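You operate a simulated robot arm through the tools that you are given. There is no shell and no other tool. Be economical: measure what you need, move in short steps, check, and stop when the job is done.

Carry out the task below with a simulated two-armed robot. There is one attempt and no reset: what you move stays moved.

JOB
Take the striped towel from the sorting shelf and hang it over the black rail.

It is judged by the outcome, as a careful person would: the job done as asked, and still so three seconds after it is handed in. It fails if anything else is knocked over, pushed out of place, dropped, spilled or broken. Flat cloth is picked up by pressing the open fingertips on it (5 to 10 N) and closing them slowly along it; thin cloth reads only 2 to 8 mm in the jaws.

ROBOT AND FRAMES
Two 7-joint arms with two-finger parallel grippers on one trunk, on a base that drives. Base frame: it is fixed to the floor where the robot stands at the start and does not move with it; the origin is under the middle of the robot, x ahead of it, y to its left, z up. Readings come in mm, rad, newtons and seconds.
The left shoulder is at the start at [70, 163, 1095], the right one opposite. Payload 3.43 kg a hand.
The TCP of each hand is the grasp point between the finger pads, 34 mm short of the fingertips. In the tool frame z runs along the fingers and y along their closing line. The gripper opens to 128 mm. The fingers are 24 mm wide and 12 mm thick; the gripper's body (48 by 130 mm) begins 96 mm behind the TCP.
Orientation is that of the tool frame in the base frame, as a unit quaternion [w, x, y, z]. With the fingers straight down and closing along the base's y, the tool's x points along the base's -x, its y along +y and its z along -z.

CONTROLS
- The arms move only by the tool jog_arm. It takes "left_motion", "right_motion" or both (then of equal length, played together; a hand with none holds still); each is a list of rows, each a list of 7 numbers: the shift along the base's x, y, z in mm, then the turn, a rotation vector about the base's x, y, z in rad, then the closure, from 0 (fully open) to 1 (shut). In form: [[dx, dy, dz, wx, wy, wz, claw], ...]. A call has 1 to 10 rows; each row shifts and turns the commanded pose from where the row before left it. Rows are played at 5 a second. More than 50 mm and 0.15 rad between two rows, or a gripper value outside its range, and nothing of the call is played. Where a pose cannot be reached the arm comes as near as it can. A force on the tool above 40 N (or 10 N above the force at the start of the call, whichever is more), or a blocked arm, ends the call early, and 0.2 s more pass. Each finger travels about 153 mm/s and halts on what it meets, pressing with about 23 N; the grip force reading is that of the motor and also rises with nothing between the fingers. The clock runs only during rows and for 0.2 s after the last one: add rows that do not move to give the fingers time. It gives the time, the measured TCP pose, the force on the tool (base axes), the opening and the grip force at its end, in the units of the frame above (readings bear some noise), and new pictures: "show" is both (left out), scene, wrist or none (wrist: the cameras of the hands that moved).
- Cameras (640 x 400 px; columns grow to the right, rows downward): "scene" is now at [138.6, -11.8, 1319]; the picture's right is [-0.12, -0.99, 0.00], its down [-0.60, 0.07, -0.79] and it looks along [0.79, -0.09, -0.61] (base axes); focal length 285 px, centre (320, 200). "left" rides on the left gripper at [76, 11, -160] in its tool frame; the picture's right is [-0.15, 0.99, 0.00], its down [-0.88, -0.13, -0.46] and it looks along [-0.45, -0.07, 0.89] (tool axes); focal length 234 px, centre (320, 200). "right" rides on the right gripper at [76, -11, -160] in its tool frame; the picture's right is [0.15, 0.99, 0.00], its down [-0.88, 0.13, -0.46] and it looks along [-0.45, 0.07, 0.89] (tool axes); focal length 234 px, centre (320, 200). There is no depth. A picture from a camera that has moved, and an enlarged one, comes with that camera's place and axes in the base frame and with its lens.
- raise_lower(by): slides the trunk up (or, below 0, down) by that many mm; the arms and the scene camera ride with it, the base frame stays. It gives what a move gives, with no picture.
- drive_base(legs): drives the robot by 1 to 6 legs, each [ahead, left, turn to the left] in mm, mm and rad, along the robot's own axes; the way and the turn of a leg run together, so that a leg with both is an arc; at most 1500 mm and 3.142 rad a leg. The arms and the cameras ride along, it lands a little off, and it stops where it bumps. It gives what a move gives, and a new picture of the scene camera.
- pan_tilt(pan, tilt): turns the head with the scene camera to pan (to the left, within 1.501 rad either way) and tilt (down, from -0.506 to 1.204), counted from straight ahead of the robot. It gives what a move gives, and a new picture of the scene camera.
- close_up(camera, box): a new picture of the part [left, top, right, bottom] of that camera's present view, enlarged. It takes no simulated time.
- sign_off(): hands the job in; it is judged then, once.

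Go step by step. Nothing tells you exact positions but the pictures and the camera data: compare them with the known pose of the tool, close in by small moves and look again before you grip or let go. The budget is 120 turns and 260 pictures, counting those below and the enlarged ones. Unless the task says otherwise, let go and move clear before handing in, and close with one line.

The tools are called as name(argument=value, ...) on one line, values as JSON. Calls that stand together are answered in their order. jog_arm: Moves the arms, as the interface text tells. Its arguments: {"type":"object","properties":{"left_motion":{"type":"array","items":{"type":"array","items":{"type":"number"}}},"right_motion":{"type":"array","items":{"type":"array","items":{"type":"number"}}},"show":{"type":"string","enum":["both","scene","wrist","none"]}},"required":[]} The other tools are called the same way: raise_lower (by) slides the trunk up or down; drive_base (legs) drives the base; pan_tilt (pan, tilt) turns the head that bears the scene camera; close_up (camera, box) takes an enlarged picture of a part of a camera's view; sign_off () hands the job in.

At the start:

```text
t: 0.0
left_eef_pos: [615.2, 270.4, 1074.2]
left_ee_rot: [0.0, 0.0, 1.0, 0.0]
left_contact_force: [-0.2, -0.2, 0.4]
left_opening: 128.3
left_finger_force: 0.0
right_eef_pos: [611.0, -269.4, 1095.4]
right_ee_rot: [0.0, 0.001, 1.0, 0.001]
right_contact_force: [0.3, 0.5, 0.0]
right_opening: 127.8
right_finger_force: 0.0
trunk travel left (down, up): [-575.0, 365.0]
robot x, y, heading: [-1.6, -0.6, 0.003]
head pan, tilt: [-0.117, 0.653]
```

scene: 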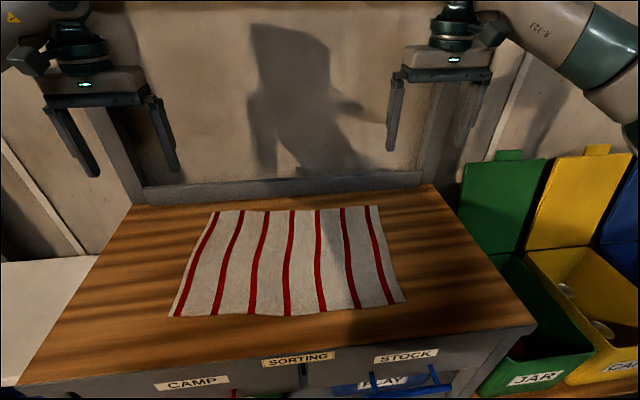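
right: 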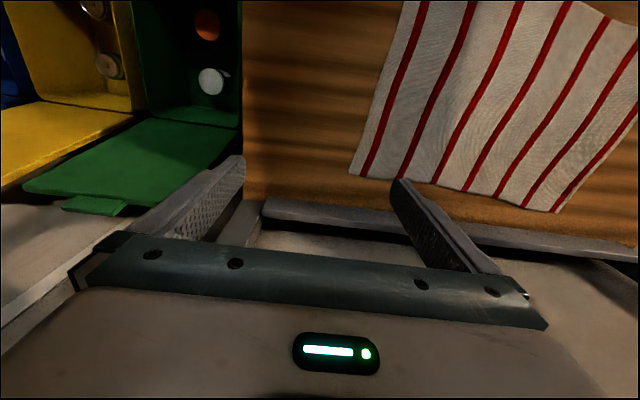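
left: 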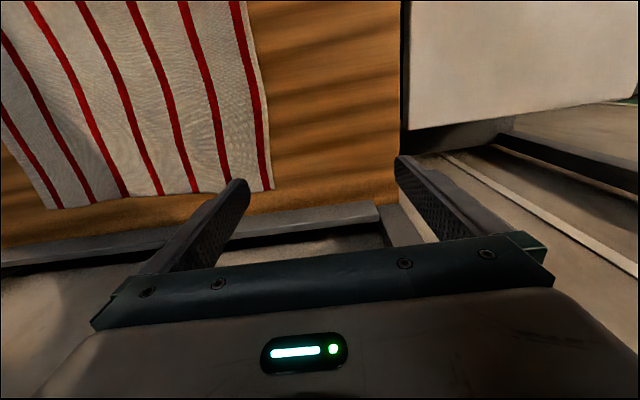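

The striped towel lies flat on the sorting shelf in front of me; I don't see the black rail yet. I'll look around with the head.

pan_tilt(pan=1.2, tilt=0.4)

pan_tilt(pan=-1.2, tilt=0.4)

pan_tilt(pan=0, tilt=0.1)

```text
t: 1.5
left_eef_pos: [615.1, 270.2, 1074.0]
left_ee_rot: [-0.001, 0.0, 1.0, 0.0]
left_contact_force: [-0.3, -0.3, -0.3]
left_opening: 128.1
left_finger_force: 0.1
right_eef_pos: [612.1, -269.1, 1095.6]
right_ee_rot: [0.0, 0.0, 1.0, 0.0]
right_contact_force: [-0.2, 0.1, 0.9]
right_opening: 127.9
right_finger_force: 0.2
trunk travel left (down, up): [-575.0, 365.0]
robot x, y, heading: [3.5, 1.3, -0.001]
head pan, tilt: [1.201, 0.4]
camera scene: at [86.0, 84.6, 1341.8], right [0.93, -0.36, 0.0], down [-0.14, -0.36, -0.92], along [0.33, 0.86, -0.39], focal length 285 px, centre (320, 200)
```

scene: 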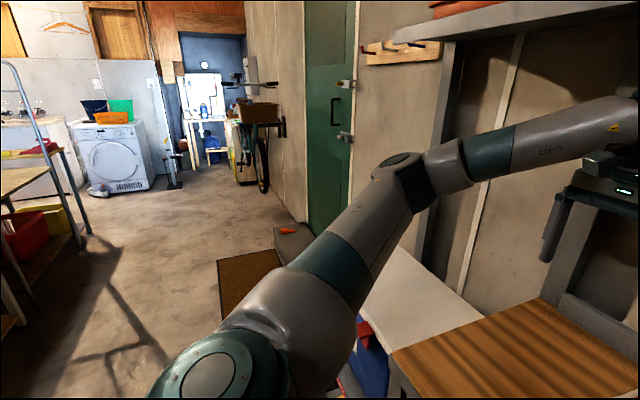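

```text
t: 3.7
left_eef_pos: [614.9, 269.3, 1074.8]
left_ee_rot: [0.0, 0.0, 1.0, 0.0]
left_contact_force: [0.1, -0.1, 0.8]
left_opening: 128.1
left_finger_force: 0.0
right_eef_pos: [611.0, -269.7, 1095.2]
right_ee_rot: [0.001, 0.0, 1.0, 0.0]
right_contact_force: [0.3, 0.0, -1.0]
right_opening: 128.2
right_finger_force: 0.0
trunk travel left (down, up): [-575.0, 365.0]
robot x, y, heading: [-0.7, 1.8, -0.001]
head pan, tilt: [-1.201, 0.4]
camera scene: at [86.0, -88.0, 1341.8], right [-0.93, -0.36, 0.0], down [-0.14, 0.36, -0.92], along [0.33, -0.86, -0.39], focal length 285 px, centre (320, 200)
```

scene: 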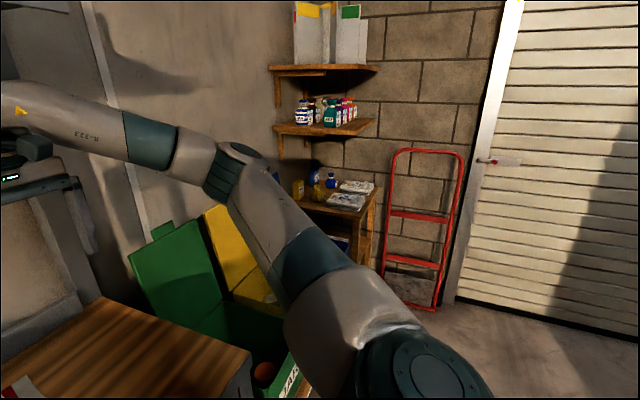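

```text
t: 5.1
left_eef_pos: [614.1, 269.6, 1074.4]
left_ee_rot: [0.001, 0.0, 1.0, 0.0]
left_contact_force: [-0.1, 0.0, 0.1]
left_opening: 127.8
left_finger_force: 0.0
right_eef_pos: [611.1, -269.9, 1094.5]
right_ee_rot: [0.0, 0.0, 1.0, -0.001]
right_contact_force: [0.0, 0.4, -0.5]
right_opening: 128.1
right_finger_force: 0.1
trunk travel left (down, up): [-575.0, 365.0]
robot x, y, heading: [3.0, -0.3, -0.0]
head pan, tilt: [0.0, 0.099]
camera scene: at [144.5, -1.8, 1369.7], right [0.0, -1.0, 0.0], down [-0.1, 0.0, -0.99], along [0.99, 0.0, -0.1], focal length 285 px, centre (320, 200)
```

scene: 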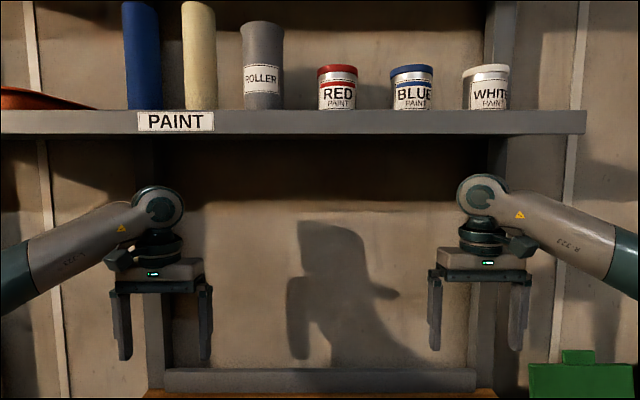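

No rail ahead. I'll enlarge the far-left view and look further round.

pan_tilt(pan=1.5, tilt=0.3)

close_up(camera="scene", box=[160, 0, 480, 200])

pan_tilt(pan=-1.5, tilt=0.3)

```text
t: 6.7
left_eef_pos: [613.9, 269.8, 1075.4]
left_ee_rot: [0.0, 0.0, 1.0, 0.0]
left_contact_force: [-1.4, -0.3, 0.8]
left_opening: 128.0
left_finger_force: 0.0
right_eef_pos: [611.2, -269.6, 1094.0]
right_ee_rot: [0.0, -0.001, 1.0, 0.0]
right_contact_force: [-1.0, -0.2, -0.5]
right_opening: 128.0
right_finger_force: 0.0
trunk travel left (down, up): [-575.0, 365.0]
robot x, y, heading: [-0.5, 2.9, 0.001]
head pan, tilt: [1.499, 0.3]
camera scene: at [59.2, 91.4, 1351.1], right [1.0, -0.07, 0.0], down [-0.02, -0.29, -0.96], along [0.07, 0.95, -0.3], focal length 285 px, centre (320, 200)
```

scene: 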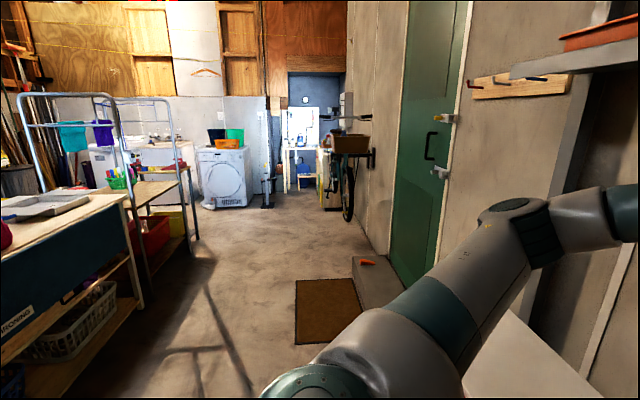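

```text
2.00 times, centred on (320, 100) of scene
camera zoom: at [59.2, 91.4, 1351.1], right [1.0, -0.07, 0.0], down [-0.02, -0.29, -0.96], along [0.07, 0.95, -0.3], focal length 571 px, centre (320, 400)
```

zoom: 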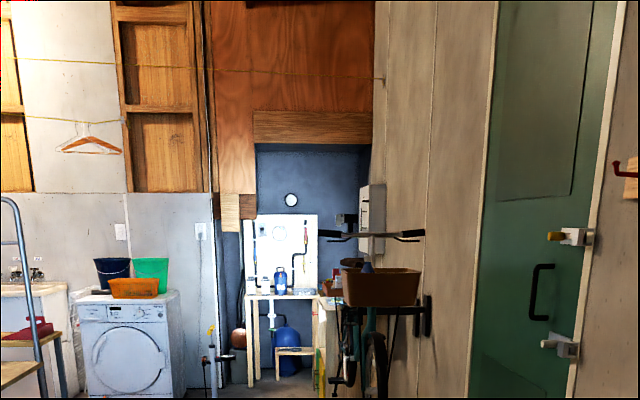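

```text
t: 9.3
left_eef_pos: [615.8, 271.2, 1074.8]
left_ee_rot: [0.0, 0.0, 1.0, 0.0]
left_contact_force: [0.0, -0.4, 0.7]
left_opening: 128.1
left_finger_force: 0.0
right_eef_pos: [611.7, -270.3, 1094.8]
right_ee_rot: [0.0, 0.001, 1.0, 0.001]
right_contact_force: [0.9, -0.7, -0.1]
right_opening: 128.1
right_finger_force: 0.1
trunk travel left (down, up): [-575.0, 365.0]
robot x, y, heading: [0.4, 1.5, 0.004]
head pan, tilt: [-1.499, 0.3]
camera scene: at [59.2, -94.8, 1351.1], right [-1.0, -0.07, 0.0], down [-0.02, 0.29, -0.96], along [0.07, -0.95, -0.3], focal length 285 px, centre (320, 200)
```

scene: 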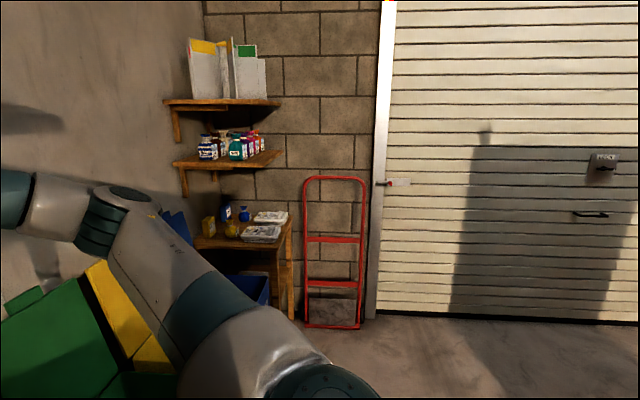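

The rail must be behind me. I'll back off and turn to look.

drive_base(legs=[[-350, 0, 0], [0, 0, 1.2]])

pan_tilt(pan=1.4, tilt=0.35)

pan_tilt(pan=0.6, tilt=0.35)

```text
t: 14.5
left_eef_pos: [-370.7, 671.2, 1073.2]
left_ee_rot: [0.0, -0.557, 0.83, 0.0]
left_contact_force: [-0.5, 0.6, -0.1]
left_opening: 128.0
left_finger_force: 0.1
right_eef_pos: [127.3, 463.5, 1095.3]
right_ee_rot: [0.0, -0.557, 0.831, 0.0]
right_contact_force: [-0.2, -0.5, 0.1]
right_opening: 128.0
right_finger_force: 0.0
trunk travel left (down, up): [-575.0, 365.0]
robot x, y, heading: [-357.2, 2.0, 1.176]
head pan, tilt: [-1.499, 0.3]
camera scene: at [-244.7, 16.3, 1351.1], right [-0.31, -0.95, 0.0], down [-0.28, 0.09, -0.96], along [0.91, -0.3, -0.3], focal length 285 px, centre (320, 200)
```

scene: 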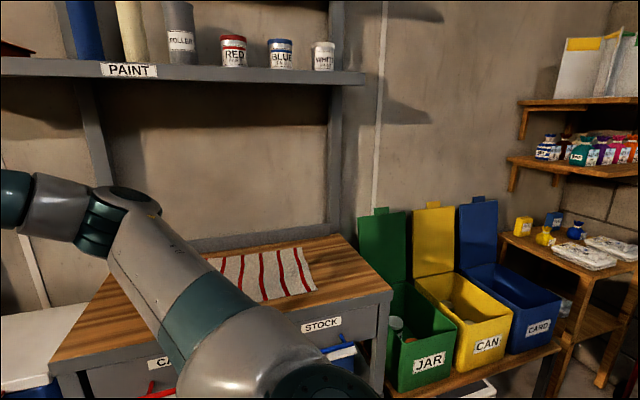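

```text
t: 17.1
left_eef_pos: [-370.5, 672.4, 1074.0]
left_ee_rot: [0.0, -0.557, 0.831, 0.0]
left_contact_force: [0.6, 0.5, -0.2]
left_opening: 128.1
left_finger_force: 0.0
right_eef_pos: [127.5, 463.4, 1094.8]
right_ee_rot: [0.0, -0.556, 0.831, 0.001]
right_contact_force: [0.2, -0.4, 0.3]
right_opening: 128.1
right_finger_force: 0.1
trunk travel left (down, up): [-575.0, 365.0]
robot x, y, heading: [-354.9, 4.0, 1.181]
head pan, tilt: [1.4, 0.351]
camera scene: at [-412.0, 95.0, 1346.4], right [0.53, 0.85, 0.0], down [0.29, -0.18, -0.94], along [-0.79, 0.5, -0.34], focal length 285 px, centre (320, 200)
```

scene: 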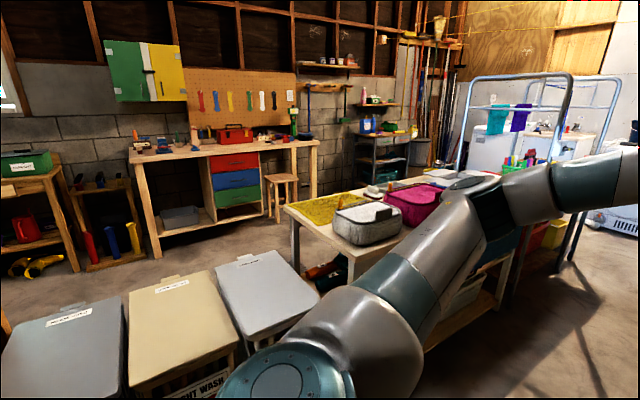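

```text
t: 18.2
left_eef_pos: [-370.4, 672.7, 1075.8]
left_ee_rot: [0.0, -0.556, 0.831, 0.0]
left_contact_force: [-0.6, 0.2, -0.1]
left_opening: 127.9
left_finger_force: 0.1
right_eef_pos: [127.9, 463.1, 1094.9]
right_ee_rot: [0.0, -0.558, 0.83, 0.0]
right_contact_force: [-0.5, -0.2, -0.3]
right_opening: 128.1
right_finger_force: 0.1
trunk travel left (down, up): [-575.0, 365.0]
robot x, y, heading: [-354.2, 0.7, 1.182]
head pan, tilt: [0.6, 0.351]
camera scene: at [-352.7, 136.5, 1346.4], right [0.98, 0.21, 0.0], down [0.07, -0.34, -0.94], along [-0.2, 0.92, -0.34], focal length 285 px, centre (320, 200)
```

scene: 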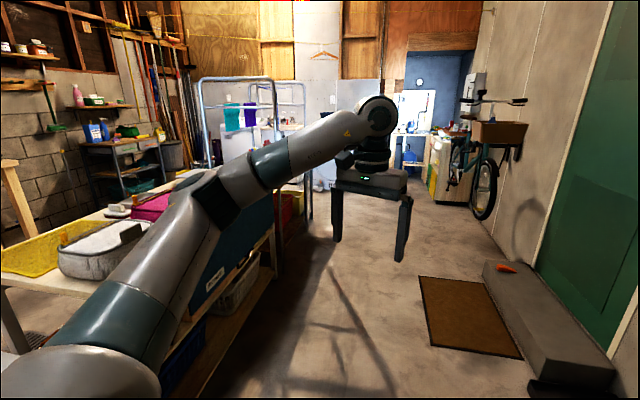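

Candidates so far are grey tube frames; I need to see the rest of the room and the frames closely.

close_up(camera="scene", box=[160, 40, 400, 190])

drive_base(legs=[[0, 0, 1.5]])

pan_tilt(pan=1.1, tilt=0.35)

```text
2.67 times, centred on (280, 115) of scene
camera zoom: at [-352.7, 136.5, 1346.4], right [0.98, 0.21, 0.0], down [0.07, -0.34, -0.94], along [-0.2, 0.92, -0.34], focal length 761 px, centre (427, 427)
```

zoom: 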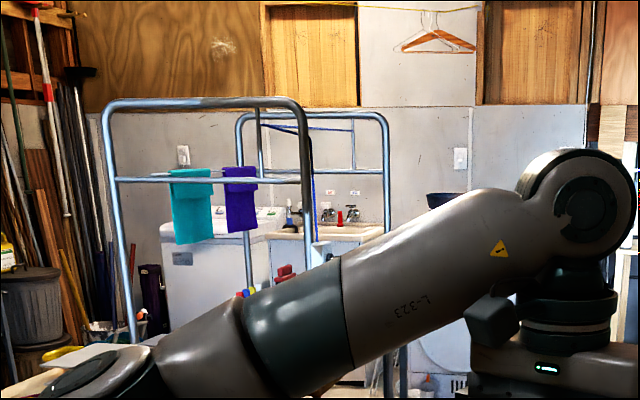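

```text
t: 22.2
left_eef_pos: [-1026.3, 31.6, 1074.6]
left_ee_rot: [0.001, 0.974, -0.228, 0.0]
left_contact_force: [-0.3, 0.1, 0.2]
left_opening: 128.1
left_finger_force: 0.0
right_eef_pos: [-782.8, 513.6, 1094.5]
right_ee_rot: [-0.001, 0.974, -0.228, 0.0]
right_contact_force: [-0.8, 0.1, 0.5]
right_opening: 128.0
right_finger_force: 0.1
trunk travel left (down, up): [-575.0, 365.0]
robot x, y, heading: [-353.9, 1.3, 2.682]
head pan, tilt: [0.6, 0.351]
camera scene: at [-489.7, 8.0, 1346.4], right [-0.14, 0.99, 0.0], down [0.34, 0.05, -0.94], along [-0.93, -0.13, -0.34], focal length 285 px, centre (320, 200)
```

scene: 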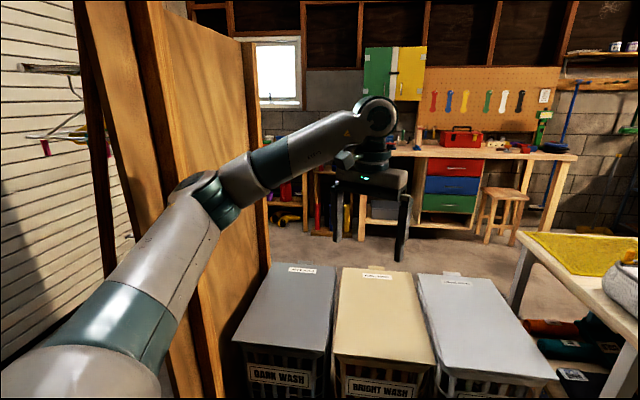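

```text
t: 23.2
left_eef_pos: [-1025.6, 30.4, 1073.6]
left_ee_rot: [0.0, 0.974, -0.228, 0.0]
left_contact_force: [0.3, 0.4, 0.3]
left_opening: 128.2
left_finger_force: 0.2
right_eef_pos: [-782.7, 514.2, 1095.2]
right_ee_rot: [0.0, 0.974, -0.228, -0.001]
right_contact_force: [0.1, -0.1, 0.0]
right_opening: 127.9
right_finger_force: 0.1
trunk travel left (down, up): [-575.0, 365.0]
robot x, y, heading: [-357.3, 0.2, 2.68]
head pan, tilt: [1.1, 0.351]
camera scene: at [-472.2, -34.3, 1346.4], right [-0.6, 0.8, 0.0], down [0.28, 0.2, -0.94], along [-0.75, -0.56, -0.34], focal length 285 px, centre (320, 200)
```

scene: 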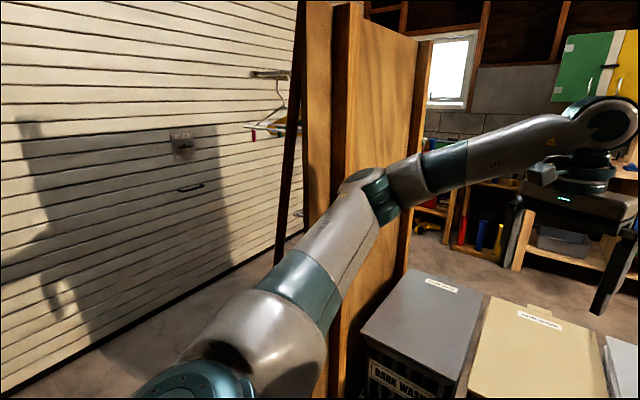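

There is a wooden partition with something dark and some bars beyond; enlarge.

close_up(camera="scene", box=[220, 40, 420, 165])

pan_tilt(pan=1.5, tilt=0.35)

pan_tilt(pan=0.2, tilt=0.75)

pan_tilt(pan=-1.0, tilt=0.4)

```text
3.20 times, centred on (320, 102) of scene
camera zoom: at [-472.2, -34.3, 1346.4], right [-0.6, 0.8, 0.0], down [0.28, 0.2, -0.94], along [-0.75, -0.56, -0.34], focal length 913 px, centre (320, 512)
```

zoom: 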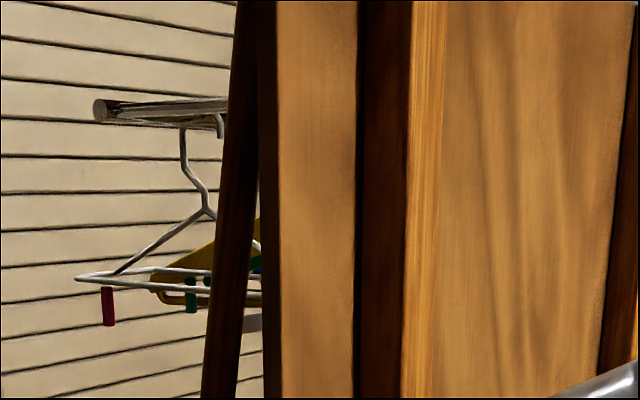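

```text
t: 24.1
left_eef_pos: [-1025.8, 31.6, 1074.3]
left_ee_rot: [-0.001, 0.974, -0.228, 0.0]
left_contact_force: [-0.4, 0.7, 1.0]
left_opening: 127.9
left_finger_force: 0.0
right_eef_pos: [-782.9, 513.8, 1094.5]
right_ee_rot: [0.0, 0.974, -0.227, 0.0]
right_contact_force: [-0.1, 0.2, 0.0]
right_opening: 128.0
right_finger_force: 0.0
trunk travel left (down, up): [-575.0, 365.0]
robot x, y, heading: [-354.4, 2.5, 2.688]
head pan, tilt: [1.499, 0.351]
camera scene: at [-444.7, -59.0, 1346.4], right [-0.86, 0.51, 0.0], down [0.17, 0.3, -0.94], along [-0.48, -0.81, -0.34], focal length 285 px, centre (320, 200)
```

scene: 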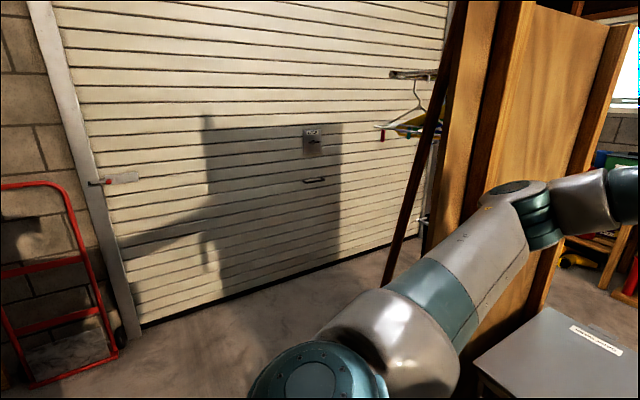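

```text
t: 25.5
left_eef_pos: [-1025.3, 31.3, 1074.6]
left_ee_rot: [0.001, 0.974, -0.228, 0.0]
left_contact_force: [-0.2, -0.4, -0.1]
left_opening: 128.0
left_finger_force: 0.0
right_eef_pos: [-782.9, 512.5, 1093.9]
right_ee_rot: [0.0, 0.974, -0.227, 0.0]
right_contact_force: [0.0, -0.1, -0.8]
right_opening: 128.2
right_finger_force: 0.0
trunk travel left (down, up): [-575.0, 365.0]
robot x, y, heading: [-357.4, 3.0, 2.679]
head pan, tilt: [0.201, 0.75]
camera scene: at [-477.6, 42.3, 1310.7], right [0.26, 0.97, 0.0], down [0.66, -0.17, -0.73], along [-0.71, 0.19, -0.68], focal length 285 px, centre (320, 200)
```

scene: 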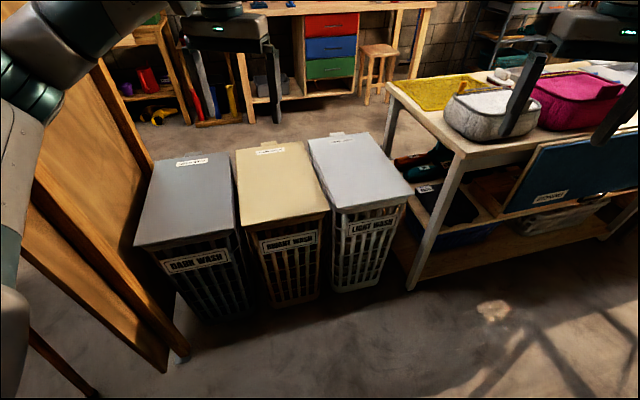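

```text
t: 26.9
left_eef_pos: [-1025.7, 31.9, 1075.0]
left_ee_rot: [0.0, 0.974, -0.227, 0.0]
left_contact_force: [-0.5, -0.8, -1.0]
left_opening: 128.1
left_finger_force: 0.0
right_eef_pos: [-782.2, 513.9, 1094.8]
right_ee_rot: [0.0, 0.974, -0.227, 0.0]
right_contact_force: [-0.6, 0.4, 0.1]
right_opening: 128.1
right_finger_force: 0.0
trunk travel left (down, up): [-575.0, 365.0]
robot x, y, heading: [-354.6, 2.8, 2.679]
head pan, tilt: [-1.0, 0.4]
camera scene: at [-407.8, 113.2, 1341.8], right [0.99, 0.11, 0.0], down [0.04, -0.39, -0.92], along [-0.1, 0.92, -0.39], focal length 285 px, centre (320, 200)
```

scene: 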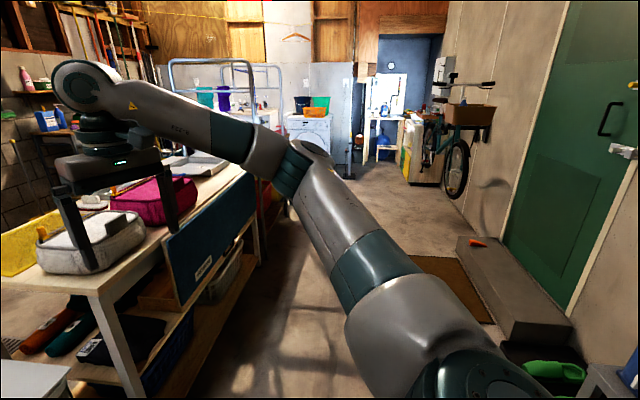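

Not found yet. I'll turn back towards the sorting table and inspect lower areas and the door wall.

drive_base(legs=[[0, 0, -1.9]])

pan_tilt(pan=0.0, tilt=0.6)

pan_tilt(pan=-0.8, tilt=0.8)

pan_tilt(pan=0.9, tilt=0.2)

```text
t: 32.0
left_eef_pos: [-72.8, 608.6, 1074.4]
left_ee_rot: [0.0, -0.354, 0.935, 0.0]
left_contact_force: [0.4, 0.0, -0.7]
left_opening: 127.8
left_finger_force: 0.0
right_eef_pos: [281.6, 202.7, 1094.3]
right_ee_rot: [0.0, -0.353, 0.936, 0.0]
right_contact_force: [0.2, -0.6, 0.3]
right_opening: 127.8
right_finger_force: 0.1
trunk travel left (down, up): [-575.0, 365.0]
robot x, y, heading: [-357.4, 0.3, 0.723]
head pan, tilt: [-1.0, 0.4]
camera scene: at [-225.4, 6.7, 1341.8], right [-0.27, -0.96, 0.0], down [-0.37, 0.11, -0.92], along [0.89, -0.25, -0.39], focal length 285 px, centre (320, 200)
```

scene: 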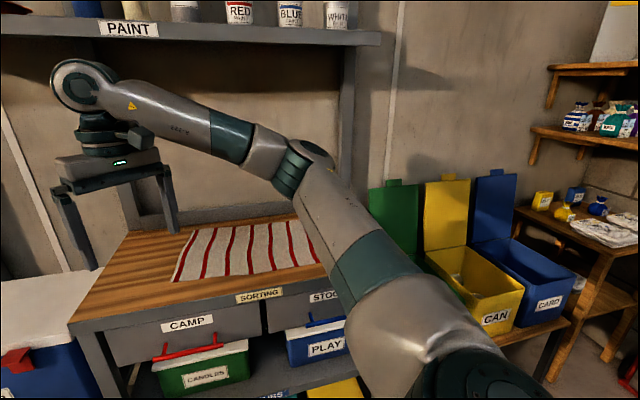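

```text
t: 33.3
left_eef_pos: [-71.1, 609.5, 1076.4]
left_ee_rot: [0.0, -0.353, 0.936, -0.001]
left_contact_force: [0.3, -0.8, -0.2]
left_opening: 127.9
left_finger_force: 0.1
right_eef_pos: [282.7, 202.8, 1095.1]
right_ee_rot: [0.0, -0.353, 0.936, -0.001]
right_contact_force: [1.3, 0.5, -1.0]
right_opening: 128.0
right_finger_force: 0.1
trunk travel left (down, up): [-575.0, 365.0]
robot x, y, heading: [-354.6, 1.3, 0.722]
head pan, tilt: [0.0, 0.6]
camera scene: at [-248.2, 90.6, 1323.6], right [0.66, -0.75, 0.0], down [-0.42, -0.37, -0.82], along [0.62, 0.55, -0.57], focal length 285 px, centre (320, 200)
```

scene: 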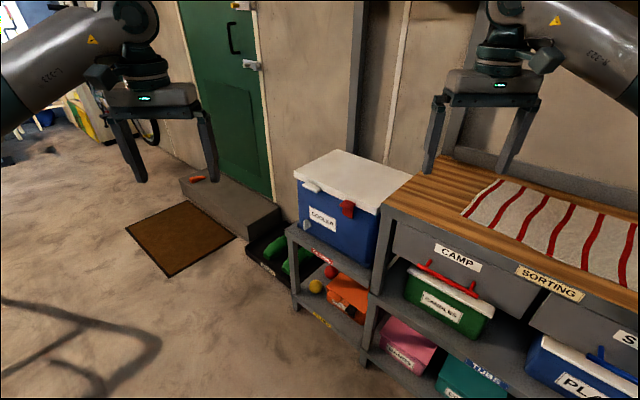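

```text
t: 34.4
left_eef_pos: [-72.5, 608.8, 1074.5]
left_ee_rot: [0.0, -0.354, 0.935, 0.0]
left_contact_force: [1.0, 0.0, -0.1]
left_opening: 127.9
left_finger_force: 0.1
right_eef_pos: [282.3, 201.9, 1094.8]
right_ee_rot: [0.0, -0.352, 0.936, 0.0]
right_contact_force: [-0.4, -0.5, 0.3]
right_opening: 128.3
right_finger_force: 0.0
trunk travel left (down, up): [-575.0, 365.0]
robot x, y, heading: [-354.5, -0.9, 0.726]
head pan, tilt: [-0.799, 0.799]
camera scene: at [-234.1, 26.0, 1306.8], right [-0.08, -1.0, 0.0], down [-0.71, 0.05, -0.7], along [0.7, -0.05, -0.72], focal length 285 px, centre (320, 200)
```

scene: 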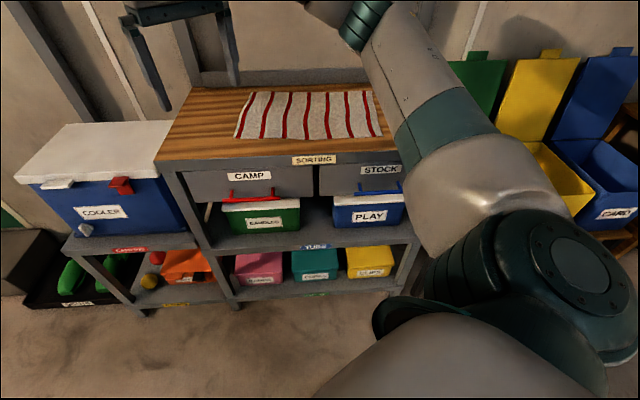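

```text
t: 36.1
left_eef_pos: [-71.7, 610.8, 1074.7]
left_ee_rot: [0.001, -0.354, 0.935, 0.0]
left_contact_force: [0.1, -0.3, -0.3]
left_opening: 128.0
left_finger_force: 0.0
right_eef_pos: [282.2, 202.5, 1094.7]
right_ee_rot: [0.0, -0.353, 0.936, 0.0]
right_contact_force: [1.1, -0.6, -0.1]
right_opening: 128.2
right_finger_force: 0.1
trunk travel left (down, up): [-575.0, 365.0]
robot x, y, heading: [-356.7, -0.5, 0.719]
head pan, tilt: [0.901, 0.201]
camera scene: at [-319.4, 125.2, 1360.4], right [1.0, 0.05, 0.0], down [0.01, -0.2, -0.98], along [-0.05, 0.98, -0.2], focal length 285 px, centre (320, 200)
```

scene: 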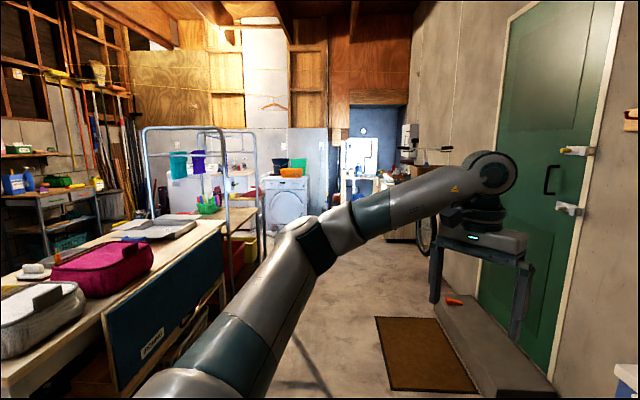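

The robot has free floor toward the laundry side. I'll drive there with the arms as they are to look at the frames up close.

drive_base(legs=[[0, 0, 0.85], [900, 0, 0]])

pan_tilt(pan=0.7, tilt=0.3)

pan_tilt(pan=-0.5, tilt=0.3)

```text
t: 43.1
left_eef_pos: [-597.1, 1539.5, 1074.5]
left_ee_rot: [0.0, -0.698, 0.716, 0.0]
left_contact_force: [-0.4, -0.3, 0.5]
left_opening: 127.8
left_finger_force: 0.0
right_eef_pos: [-56.8, 1523.3, 1094.1]
right_ee_rot: [0.0, -0.698, 0.716, 0.0]
right_contact_force: [-0.1, -0.3, -0.6]
right_opening: 128.3
right_finger_force: 0.0
trunk travel left (down, up): [-575.0, 365.0]
robot x, y, heading: [-340.7, 920.1, 1.547]
head pan, tilt: [0.901, 0.201]
camera scene: at [-409.8, 1026.6, 1360.4], right [0.64, 0.77, 0.0], down [0.15, -0.13, -0.98], along [-0.75, 0.63, -0.2], focal length 285 px, centre (320, 200)
```

scene: 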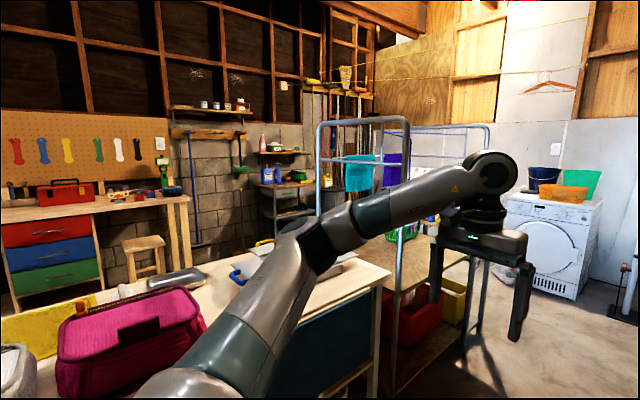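

```text
t: 43.9
left_eef_pos: [-596.7, 1539.4, 1075.1]
left_ee_rot: [0.0, -0.698, 0.716, 0.0]
left_contact_force: [-0.6, 0.3, -0.6]
left_opening: 128.0
left_finger_force: 0.1
right_eef_pos: [-56.8, 1522.6, 1094.5]
right_ee_rot: [0.0, -0.699, 0.715, -0.001]
right_contact_force: [-0.5, 0.5, -0.3]
right_opening: 128.1
right_finger_force: 0.0
trunk travel left (down, up): [-575.0, 365.0]
robot x, y, heading: [-341.2, 918.1, 1.544]
head pan, tilt: [0.7, 0.3]
camera scene: at [-396.6, 1039.5, 1351.1], right [0.78, 0.63, 0.0], down [0.18, -0.23, -0.96], along [-0.6, 0.75, -0.3], focal length 285 px, centre (320, 200)
```

scene: 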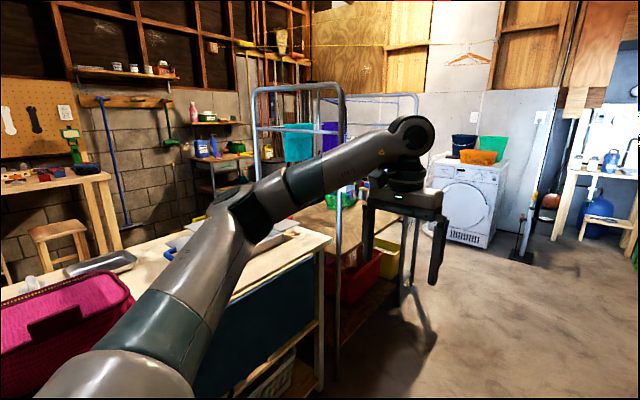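

```text
t: 45.3
left_eef_pos: [-596.2, 1538.8, 1075.3]
left_ee_rot: [0.0, -0.698, 0.716, 0.0]
left_contact_force: [0.0, 0.1, -0.6]
left_opening: 127.8
left_finger_force: 0.1
right_eef_pos: [-57.7, 1522.6, 1094.4]
right_ee_rot: [0.001, -0.698, 0.716, -0.001]
right_contact_force: [-0.6, -0.4, 0.1]
right_opening: 127.9
right_finger_force: 0.1
trunk travel left (down, up): [-575.0, 365.0]
robot x, y, heading: [-343.2, 916.8, 1.55]
head pan, tilt: [-0.499, 0.3]
camera scene: at [-291.6, 1047.6, 1351.1], right [0.87, -0.5, 0.0], down [-0.15, -0.26, -0.96], along [0.48, 0.83, -0.3], focal length 285 px, centre (320, 200)
```

scene: 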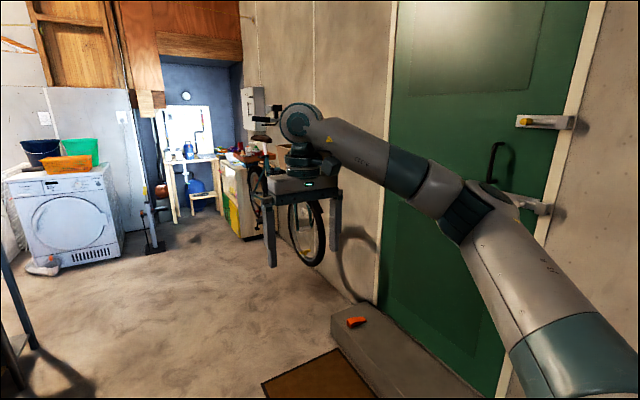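

drive_base(legs=[[400, 250, 0]])

pan_tilt(pan=0.9, tilt=0.25)

pan_tilt(pan=0.2, tilt=0.35)

```text
t: 48.1
left_eef_pos: [-840.0, 1943.4, 1073.7]
left_ee_rot: [0.0, -0.701, 0.713, 0.0]
left_contact_force: [-0.1, 0.9, -0.9]
left_opening: 127.9
left_finger_force: 0.1
right_eef_pos: [-299.5, 1931.6, 1095.1]
right_ee_rot: [0.0, -0.701, 0.713, 0.0]
right_contact_force: [0.9, -0.5, -0.6]
right_opening: 128.1
right_finger_force: 0.1
trunk travel left (down, up): [-575.0, 365.0]
robot x, y, heading: [-582.0, 1324.9, 1.554]
head pan, tilt: [-0.499, 0.3]
camera scene: at [-532.0, 1454.8, 1351.1], right [0.87, -0.49, 0.0], down [-0.15, -0.26, -0.96], along [0.47, 0.83, -0.3], focal length 285 px, centre (320, 200)
```

scene: 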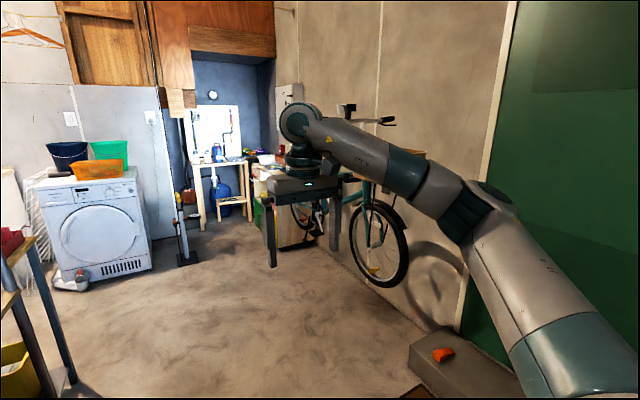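

```text
t: 49.6
left_eef_pos: [-840.8, 1944.6, 1075.1]
left_ee_rot: [0.001, -0.701, 0.713, 0.0]
left_contact_force: [-0.2, -0.5, -0.2]
left_opening: 128.1
left_finger_force: 0.1
right_eef_pos: [-301.0, 1932.0, 1095.0]
right_ee_rot: [0.0, -0.701, 0.713, 0.0]
right_contact_force: [-0.9, 0.2, -0.1]
right_opening: 128.2
right_finger_force: 0.0
trunk travel left (down, up): [-575.0, 365.0]
robot x, y, heading: [-581.0, 1324.3, 1.556]
head pan, tilt: [0.901, 0.25]
camera scene: at [-650.1, 1432.7, 1355.8], right [0.64, 0.77, 0.0], down [0.19, -0.16, -0.97], along [-0.75, 0.62, -0.25], focal length 285 px, centre (320, 200)
```

scene: 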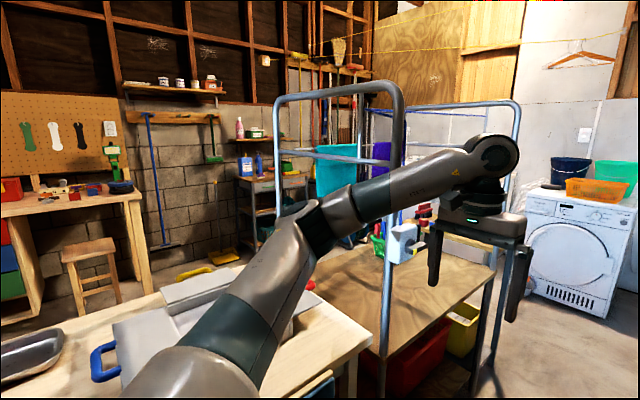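

```text
t: 50.7
left_eef_pos: [-840.0, 1943.8, 1076.3]
left_ee_rot: [0.0, -0.701, 0.713, 0.0]
left_contact_force: [0.0, 0.7, 0.3]
left_opening: 127.8
left_finger_force: 0.0
right_eef_pos: [-301.1, 1931.6, 1094.8]
right_ee_rot: [0.0, -0.701, 0.713, 0.0]
right_contact_force: [-0.9, -0.4, -0.1]
right_opening: 127.8
right_finger_force: 0.1
trunk travel left (down, up): [-575.0, 365.0]
robot x, y, heading: [-580.6, 1322.4, 1.551]
head pan, tilt: [0.201, 0.351]
camera scene: at [-595.0, 1464.9, 1346.4], right [0.98, 0.18, 0.0], down [0.06, -0.34, -0.94], along [-0.17, 0.92, -0.34], focal length 285 px, centre (320, 200)
```

scene: 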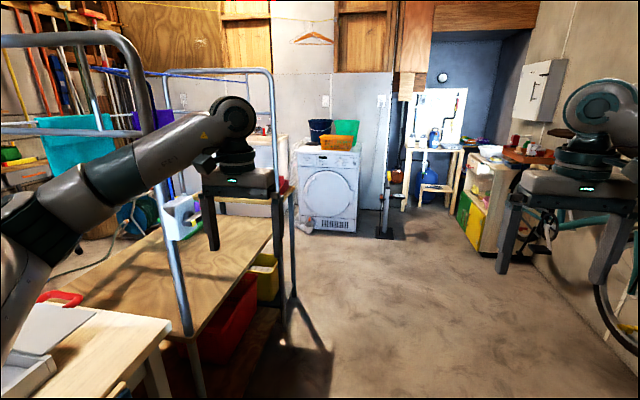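

Those are metal drying frames, not a black rail. The remaining unseen area is behind the wooden partition by the roller door; I'll go and look.

drive_base(legs=[[-1320, -250, 0], [0, 0, -3.1]])

pan_tilt(pan=-1.2, tilt=0.4)

pan_tilt(pan=0.3, tilt=0.4)

```text
t: 64.6
left_eef_pos: [-21.7, -608.8, 1074.4]
left_ee_rot: [0.0, 0.668, 0.744, -0.001]
left_contact_force: [0.0, 0.5, 0.2]
left_opening: 127.6
left_finger_force: 0.0
right_eef_pos: [-558.4, -661.5, 1094.2]
right_ee_rot: [0.0, 0.668, 0.744, 0.0]
right_contact_force: [0.3, 0.1, 0.1]
right_opening: 128.0
right_finger_force: 0.0
trunk travel left (down, up): [-575.0, 365.0]
robot x, y, heading: [-356.1, -20.0, -1.464]
head pan, tilt: [0.201, 0.351]
camera scene: at [-320.0, -165.8, 1346.4], right [-0.95, -0.3, 0.0], down [-0.1, 0.33, -0.94], along [0.29, -0.89, -0.34], focal length 285 px, centre (320, 200)
```

scene: 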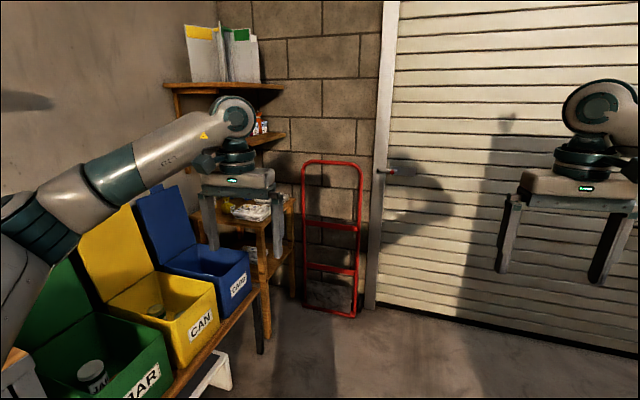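

```text
t: 66.1
left_eef_pos: [-20.6, -607.9, 1074.7]
left_ee_rot: [0.0, 0.668, 0.744, 0.0]
left_contact_force: [-0.2, 0.8, 0.7]
left_opening: 128.0
left_finger_force: 0.0
right_eef_pos: [-556.9, -662.0, 1094.7]
right_ee_rot: [0.0, 0.668, 0.744, 0.0]
right_contact_force: [0.3, 0.0, 0.0]
right_opening: 128.0
right_finger_force: 0.1
trunk travel left (down, up): [-575.0, 365.0]
robot x, y, heading: [-355.4, -24.2, -1.458]
head pan, tilt: [-1.201, 0.4]
camera scene: at [-430.4, -119.8, 1341.8], right [-0.46, 0.89, 0.0], down [0.35, 0.18, -0.92], along [-0.82, -0.42, -0.39], focal length 285 px, centre (320, 200)
```

scene: 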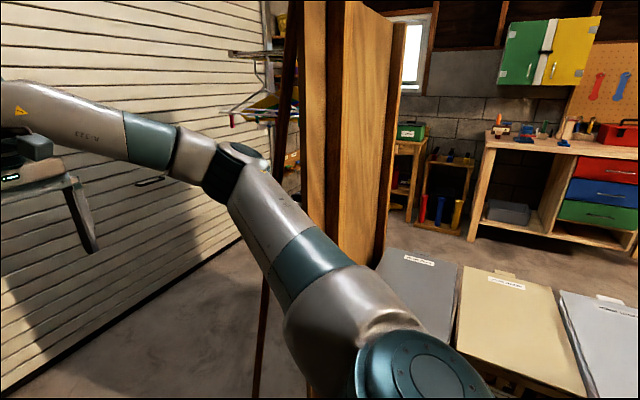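

```text
t: 67.7
left_eef_pos: [-20.5, -607.5, 1075.7]
left_ee_rot: [0.0, 0.668, 0.744, 0.001]
left_contact_force: [-0.3, -0.2, 0.2]
left_opening: 128.1
left_finger_force: 0.2
right_eef_pos: [-557.7, -662.5, 1095.0]
right_ee_rot: [0.0, 0.668, 0.744, 0.0]
right_contact_force: [0.0, 0.2, -0.4]
right_opening: 128.1
right_finger_force: 0.1
trunk travel left (down, up): [-575.0, 365.0]
robot x, y, heading: [-358.8, -26.8, -1.463]
head pan, tilt: [0.3, 0.4]
camera scene: at [-311.5, -162.1, 1341.8], right [-0.92, -0.4, 0.0], down [-0.15, 0.36, -0.92], along [0.37, -0.85, -0.39], focal length 285 px, centre (320, 200)
```

scene: 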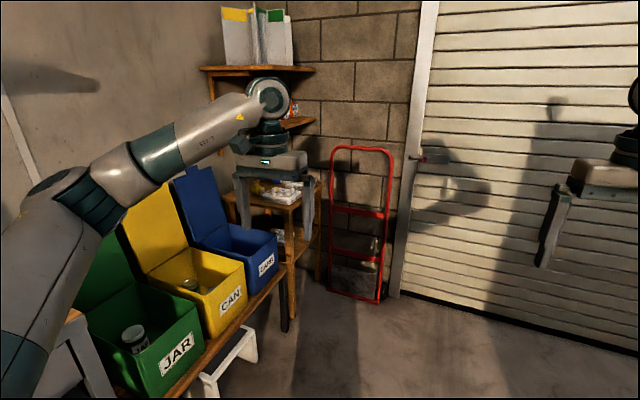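

drive_base(legs=[[480, 0, -0.1]])

pan_tilt(pan=-1.4, tilt=0.3)

```text
t: 70.5
left_eef_pos: [-53.4, -1111.5, 1074.9]
left_ee_rot: [0.0, 0.705, 0.71, 0.0]
left_contact_force: [-0.3, -0.1, 0.2]
left_opening: 127.9
left_finger_force: 0.1
right_eef_pos: [-592.9, -1113.1, 1096.0]
right_ee_rot: [0.0, 0.704, 0.71, -0.001]
right_contact_force: [-0.4, 0.5, -0.5]
right_opening: 128.1
right_finger_force: 0.0
trunk travel left (down, up): [-575.0, 365.0]
robot x, y, heading: [-328.5, -498.8, -1.566]
head pan, tilt: [0.3, 0.4]
camera scene: at [-297.5, -639.6, 1341.8], right [-0.95, -0.3, 0.0], down [-0.12, 0.37, -0.92], along [0.28, -0.88, -0.39], focal length 285 px, centre (320, 200)
```

scene: 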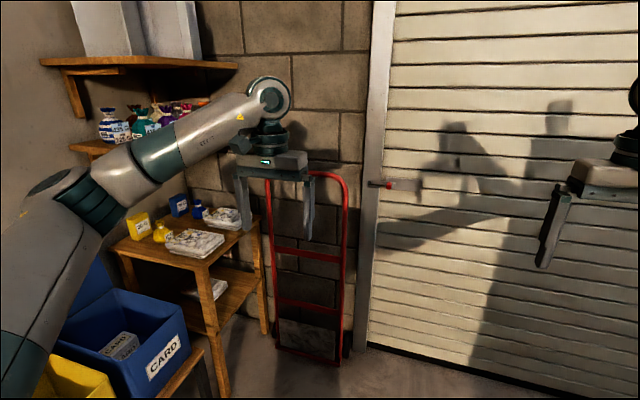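

```text
t: 72.3
left_eef_pos: [-53.7, -1111.8, 1075.0]
left_ee_rot: [0.001, 0.705, 0.709, 0.001]
left_contact_force: [-0.4, 0.6, 0.1]
left_opening: 128.1
left_finger_force: 0.1
right_eef_pos: [-593.2, -1111.7, 1095.2]
right_ee_rot: [0.0, 0.704, 0.711, -0.001]
right_contact_force: [-1.2, -0.2, 0.2]
right_opening: 128.1
right_finger_force: 0.0
trunk travel left (down, up): [-575.0, 365.0]
robot x, y, heading: [-331.4, -499.2, -1.563]
head pan, tilt: [-1.4, 0.3]
camera scene: at [-417.5, -567.8, 1351.1], right [-0.18, 0.98, 0.0], down [0.29, 0.05, -0.96], along [-0.94, -0.17, -0.3], focal length 285 px, centre (320, 200)
```

scene: 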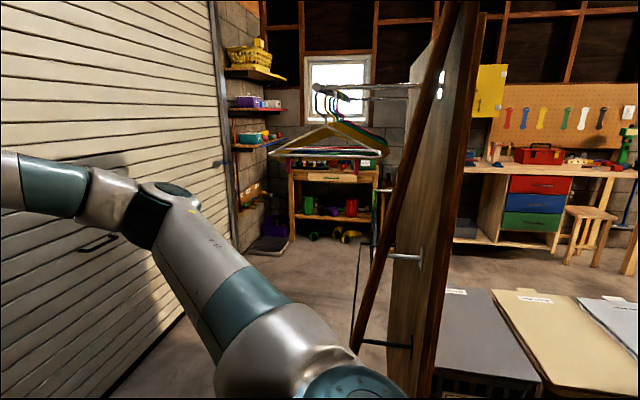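

Rails are mounted on the far face of the partition: hanger rods up top and lower bars. Enlarging.

close_up(camera="scene", box=[250, 60, 510, 222])

close_up(camera="scene", box=[310, 180, 470, 380])

```text
2.46 times, centred on (380, 141) of scene
camera zoom: at [-417.5, -567.8, 1351.1], right [-0.18, 0.98, 0.0], down [0.29, 0.05, -0.96], along [-0.94, -0.17, -0.3], focal length 703 px, centre (172, 345)
```

zoom: 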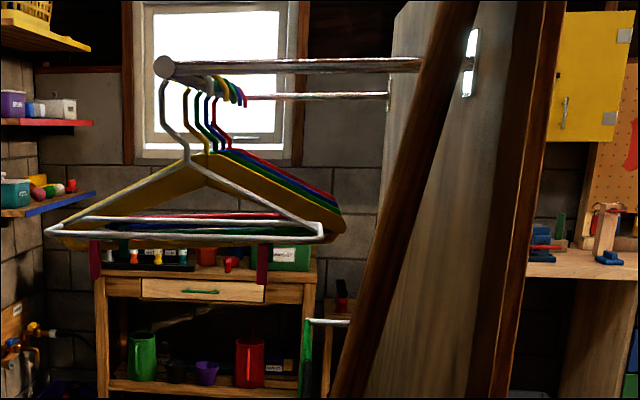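

```text
2.00 times, centred on (390, 280) of scene
camera zoom: at [-417.5, -567.8, 1351.1], right [-0.18, 0.98, 0.0], down [0.29, 0.05, -0.96], along [-0.94, -0.17, -0.3], focal length 571 px, centre (180, 40)
```

zoom: 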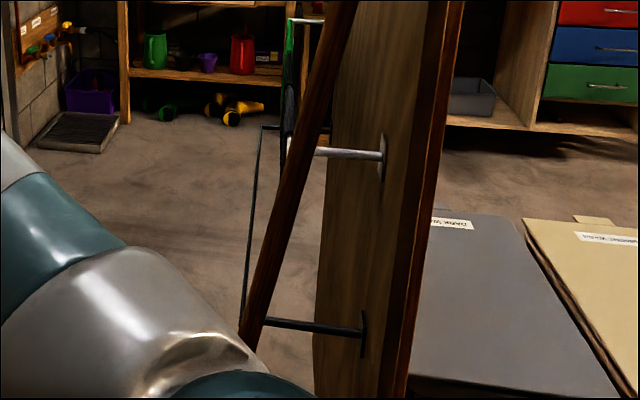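

A low black rail is visible on the partition's far face. I'll edge forward for a clearer view of that face.

drive_base(legs=[[330, 0, 0]])

pan_tilt(pan=-1.5, tilt=0.45)

close_up(camera="scene", box=[280, 60, 600, 260])

```text
t: 74.4
left_eef_pos: [-54.2, -1435.2, 1075.2]
left_ee_rot: [0.0, 0.706, 0.708, 0.0]
left_contact_force: [-0.5, 0.5, -0.6]
left_opening: 128.3
left_finger_force: 0.0
right_eef_pos: [-594.3, -1432.6, 1095.1]
right_ee_rot: [0.0, 0.705, 0.709, 0.0]
right_contact_force: [-0.4, 0.4, 0.0]
right_opening: 127.8
right_finger_force: 0.0
trunk travel left (down, up): [-575.0, 365.0]
robot x, y, heading: [-326.3, -821.5, -1.569]
head pan, tilt: [-1.4, 0.3]
camera scene: at [-416.0, -889.9, 1351.1], right [-0.17, 0.98, 0.0], down [0.29, 0.05, -0.96], along [-0.94, -0.17, -0.3], focal length 285 px, centre (320, 200)
```

scene: 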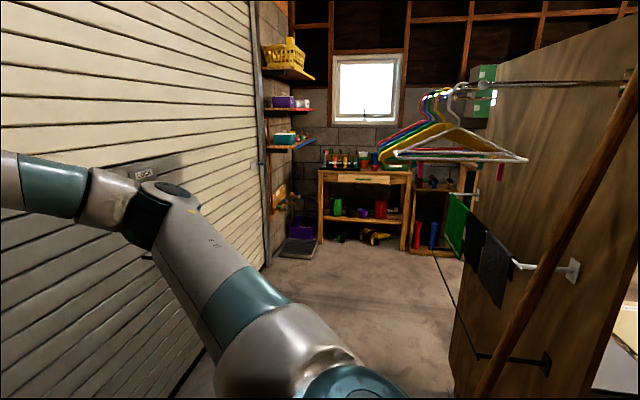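

```text
t: 75.1
left_eef_pos: [-53.7, -1436.5, 1073.9]
left_ee_rot: [0.0, 0.707, 0.708, 0.0]
left_contact_force: [0.2, 0.1, -0.3]
left_opening: 128.0
left_finger_force: 0.1
right_eef_pos: [-594.9, -1435.5, 1094.3]
right_ee_rot: [0.0, 0.706, 0.708, 0.0]
right_contact_force: [-0.1, 0.5, 0.1]
right_opening: 128.2
right_finger_force: 0.1
trunk travel left (down, up): [-575.0, 365.0]
robot x, y, heading: [-325.4, -819.3, -1.567]
head pan, tilt: [-1.499, 0.45]
camera scene: at [-415.7, -880.4, 1337.2], right [-0.07, 1.0, 0.0], down [0.43, 0.03, -0.9], along [-0.9, -0.07, -0.43], focal length 285 px, centre (320, 200)
```

scene: 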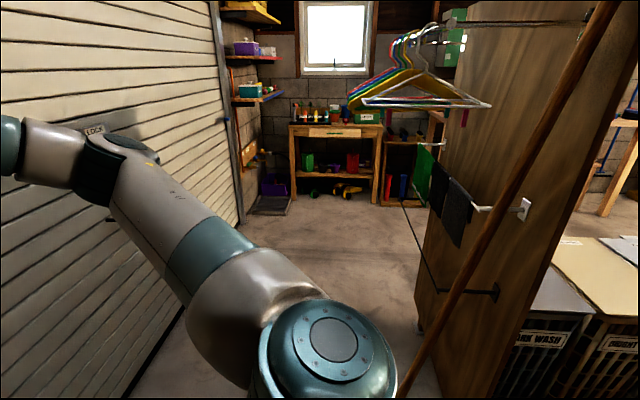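

```text
2.00 times, centred on (440, 160) of scene
camera zoom: at [-415.7, -880.4, 1337.2], right [-0.07, 1.0, 0.0], down [0.43, 0.03, -0.9], along [-0.9, -0.07, -0.43], focal length 571 px, centre (80, 280)
```

zoom: 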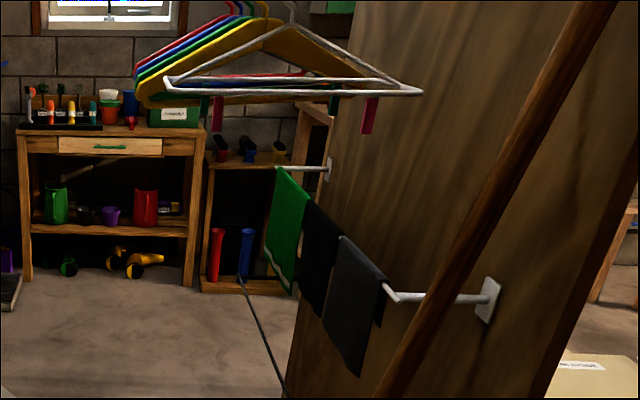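

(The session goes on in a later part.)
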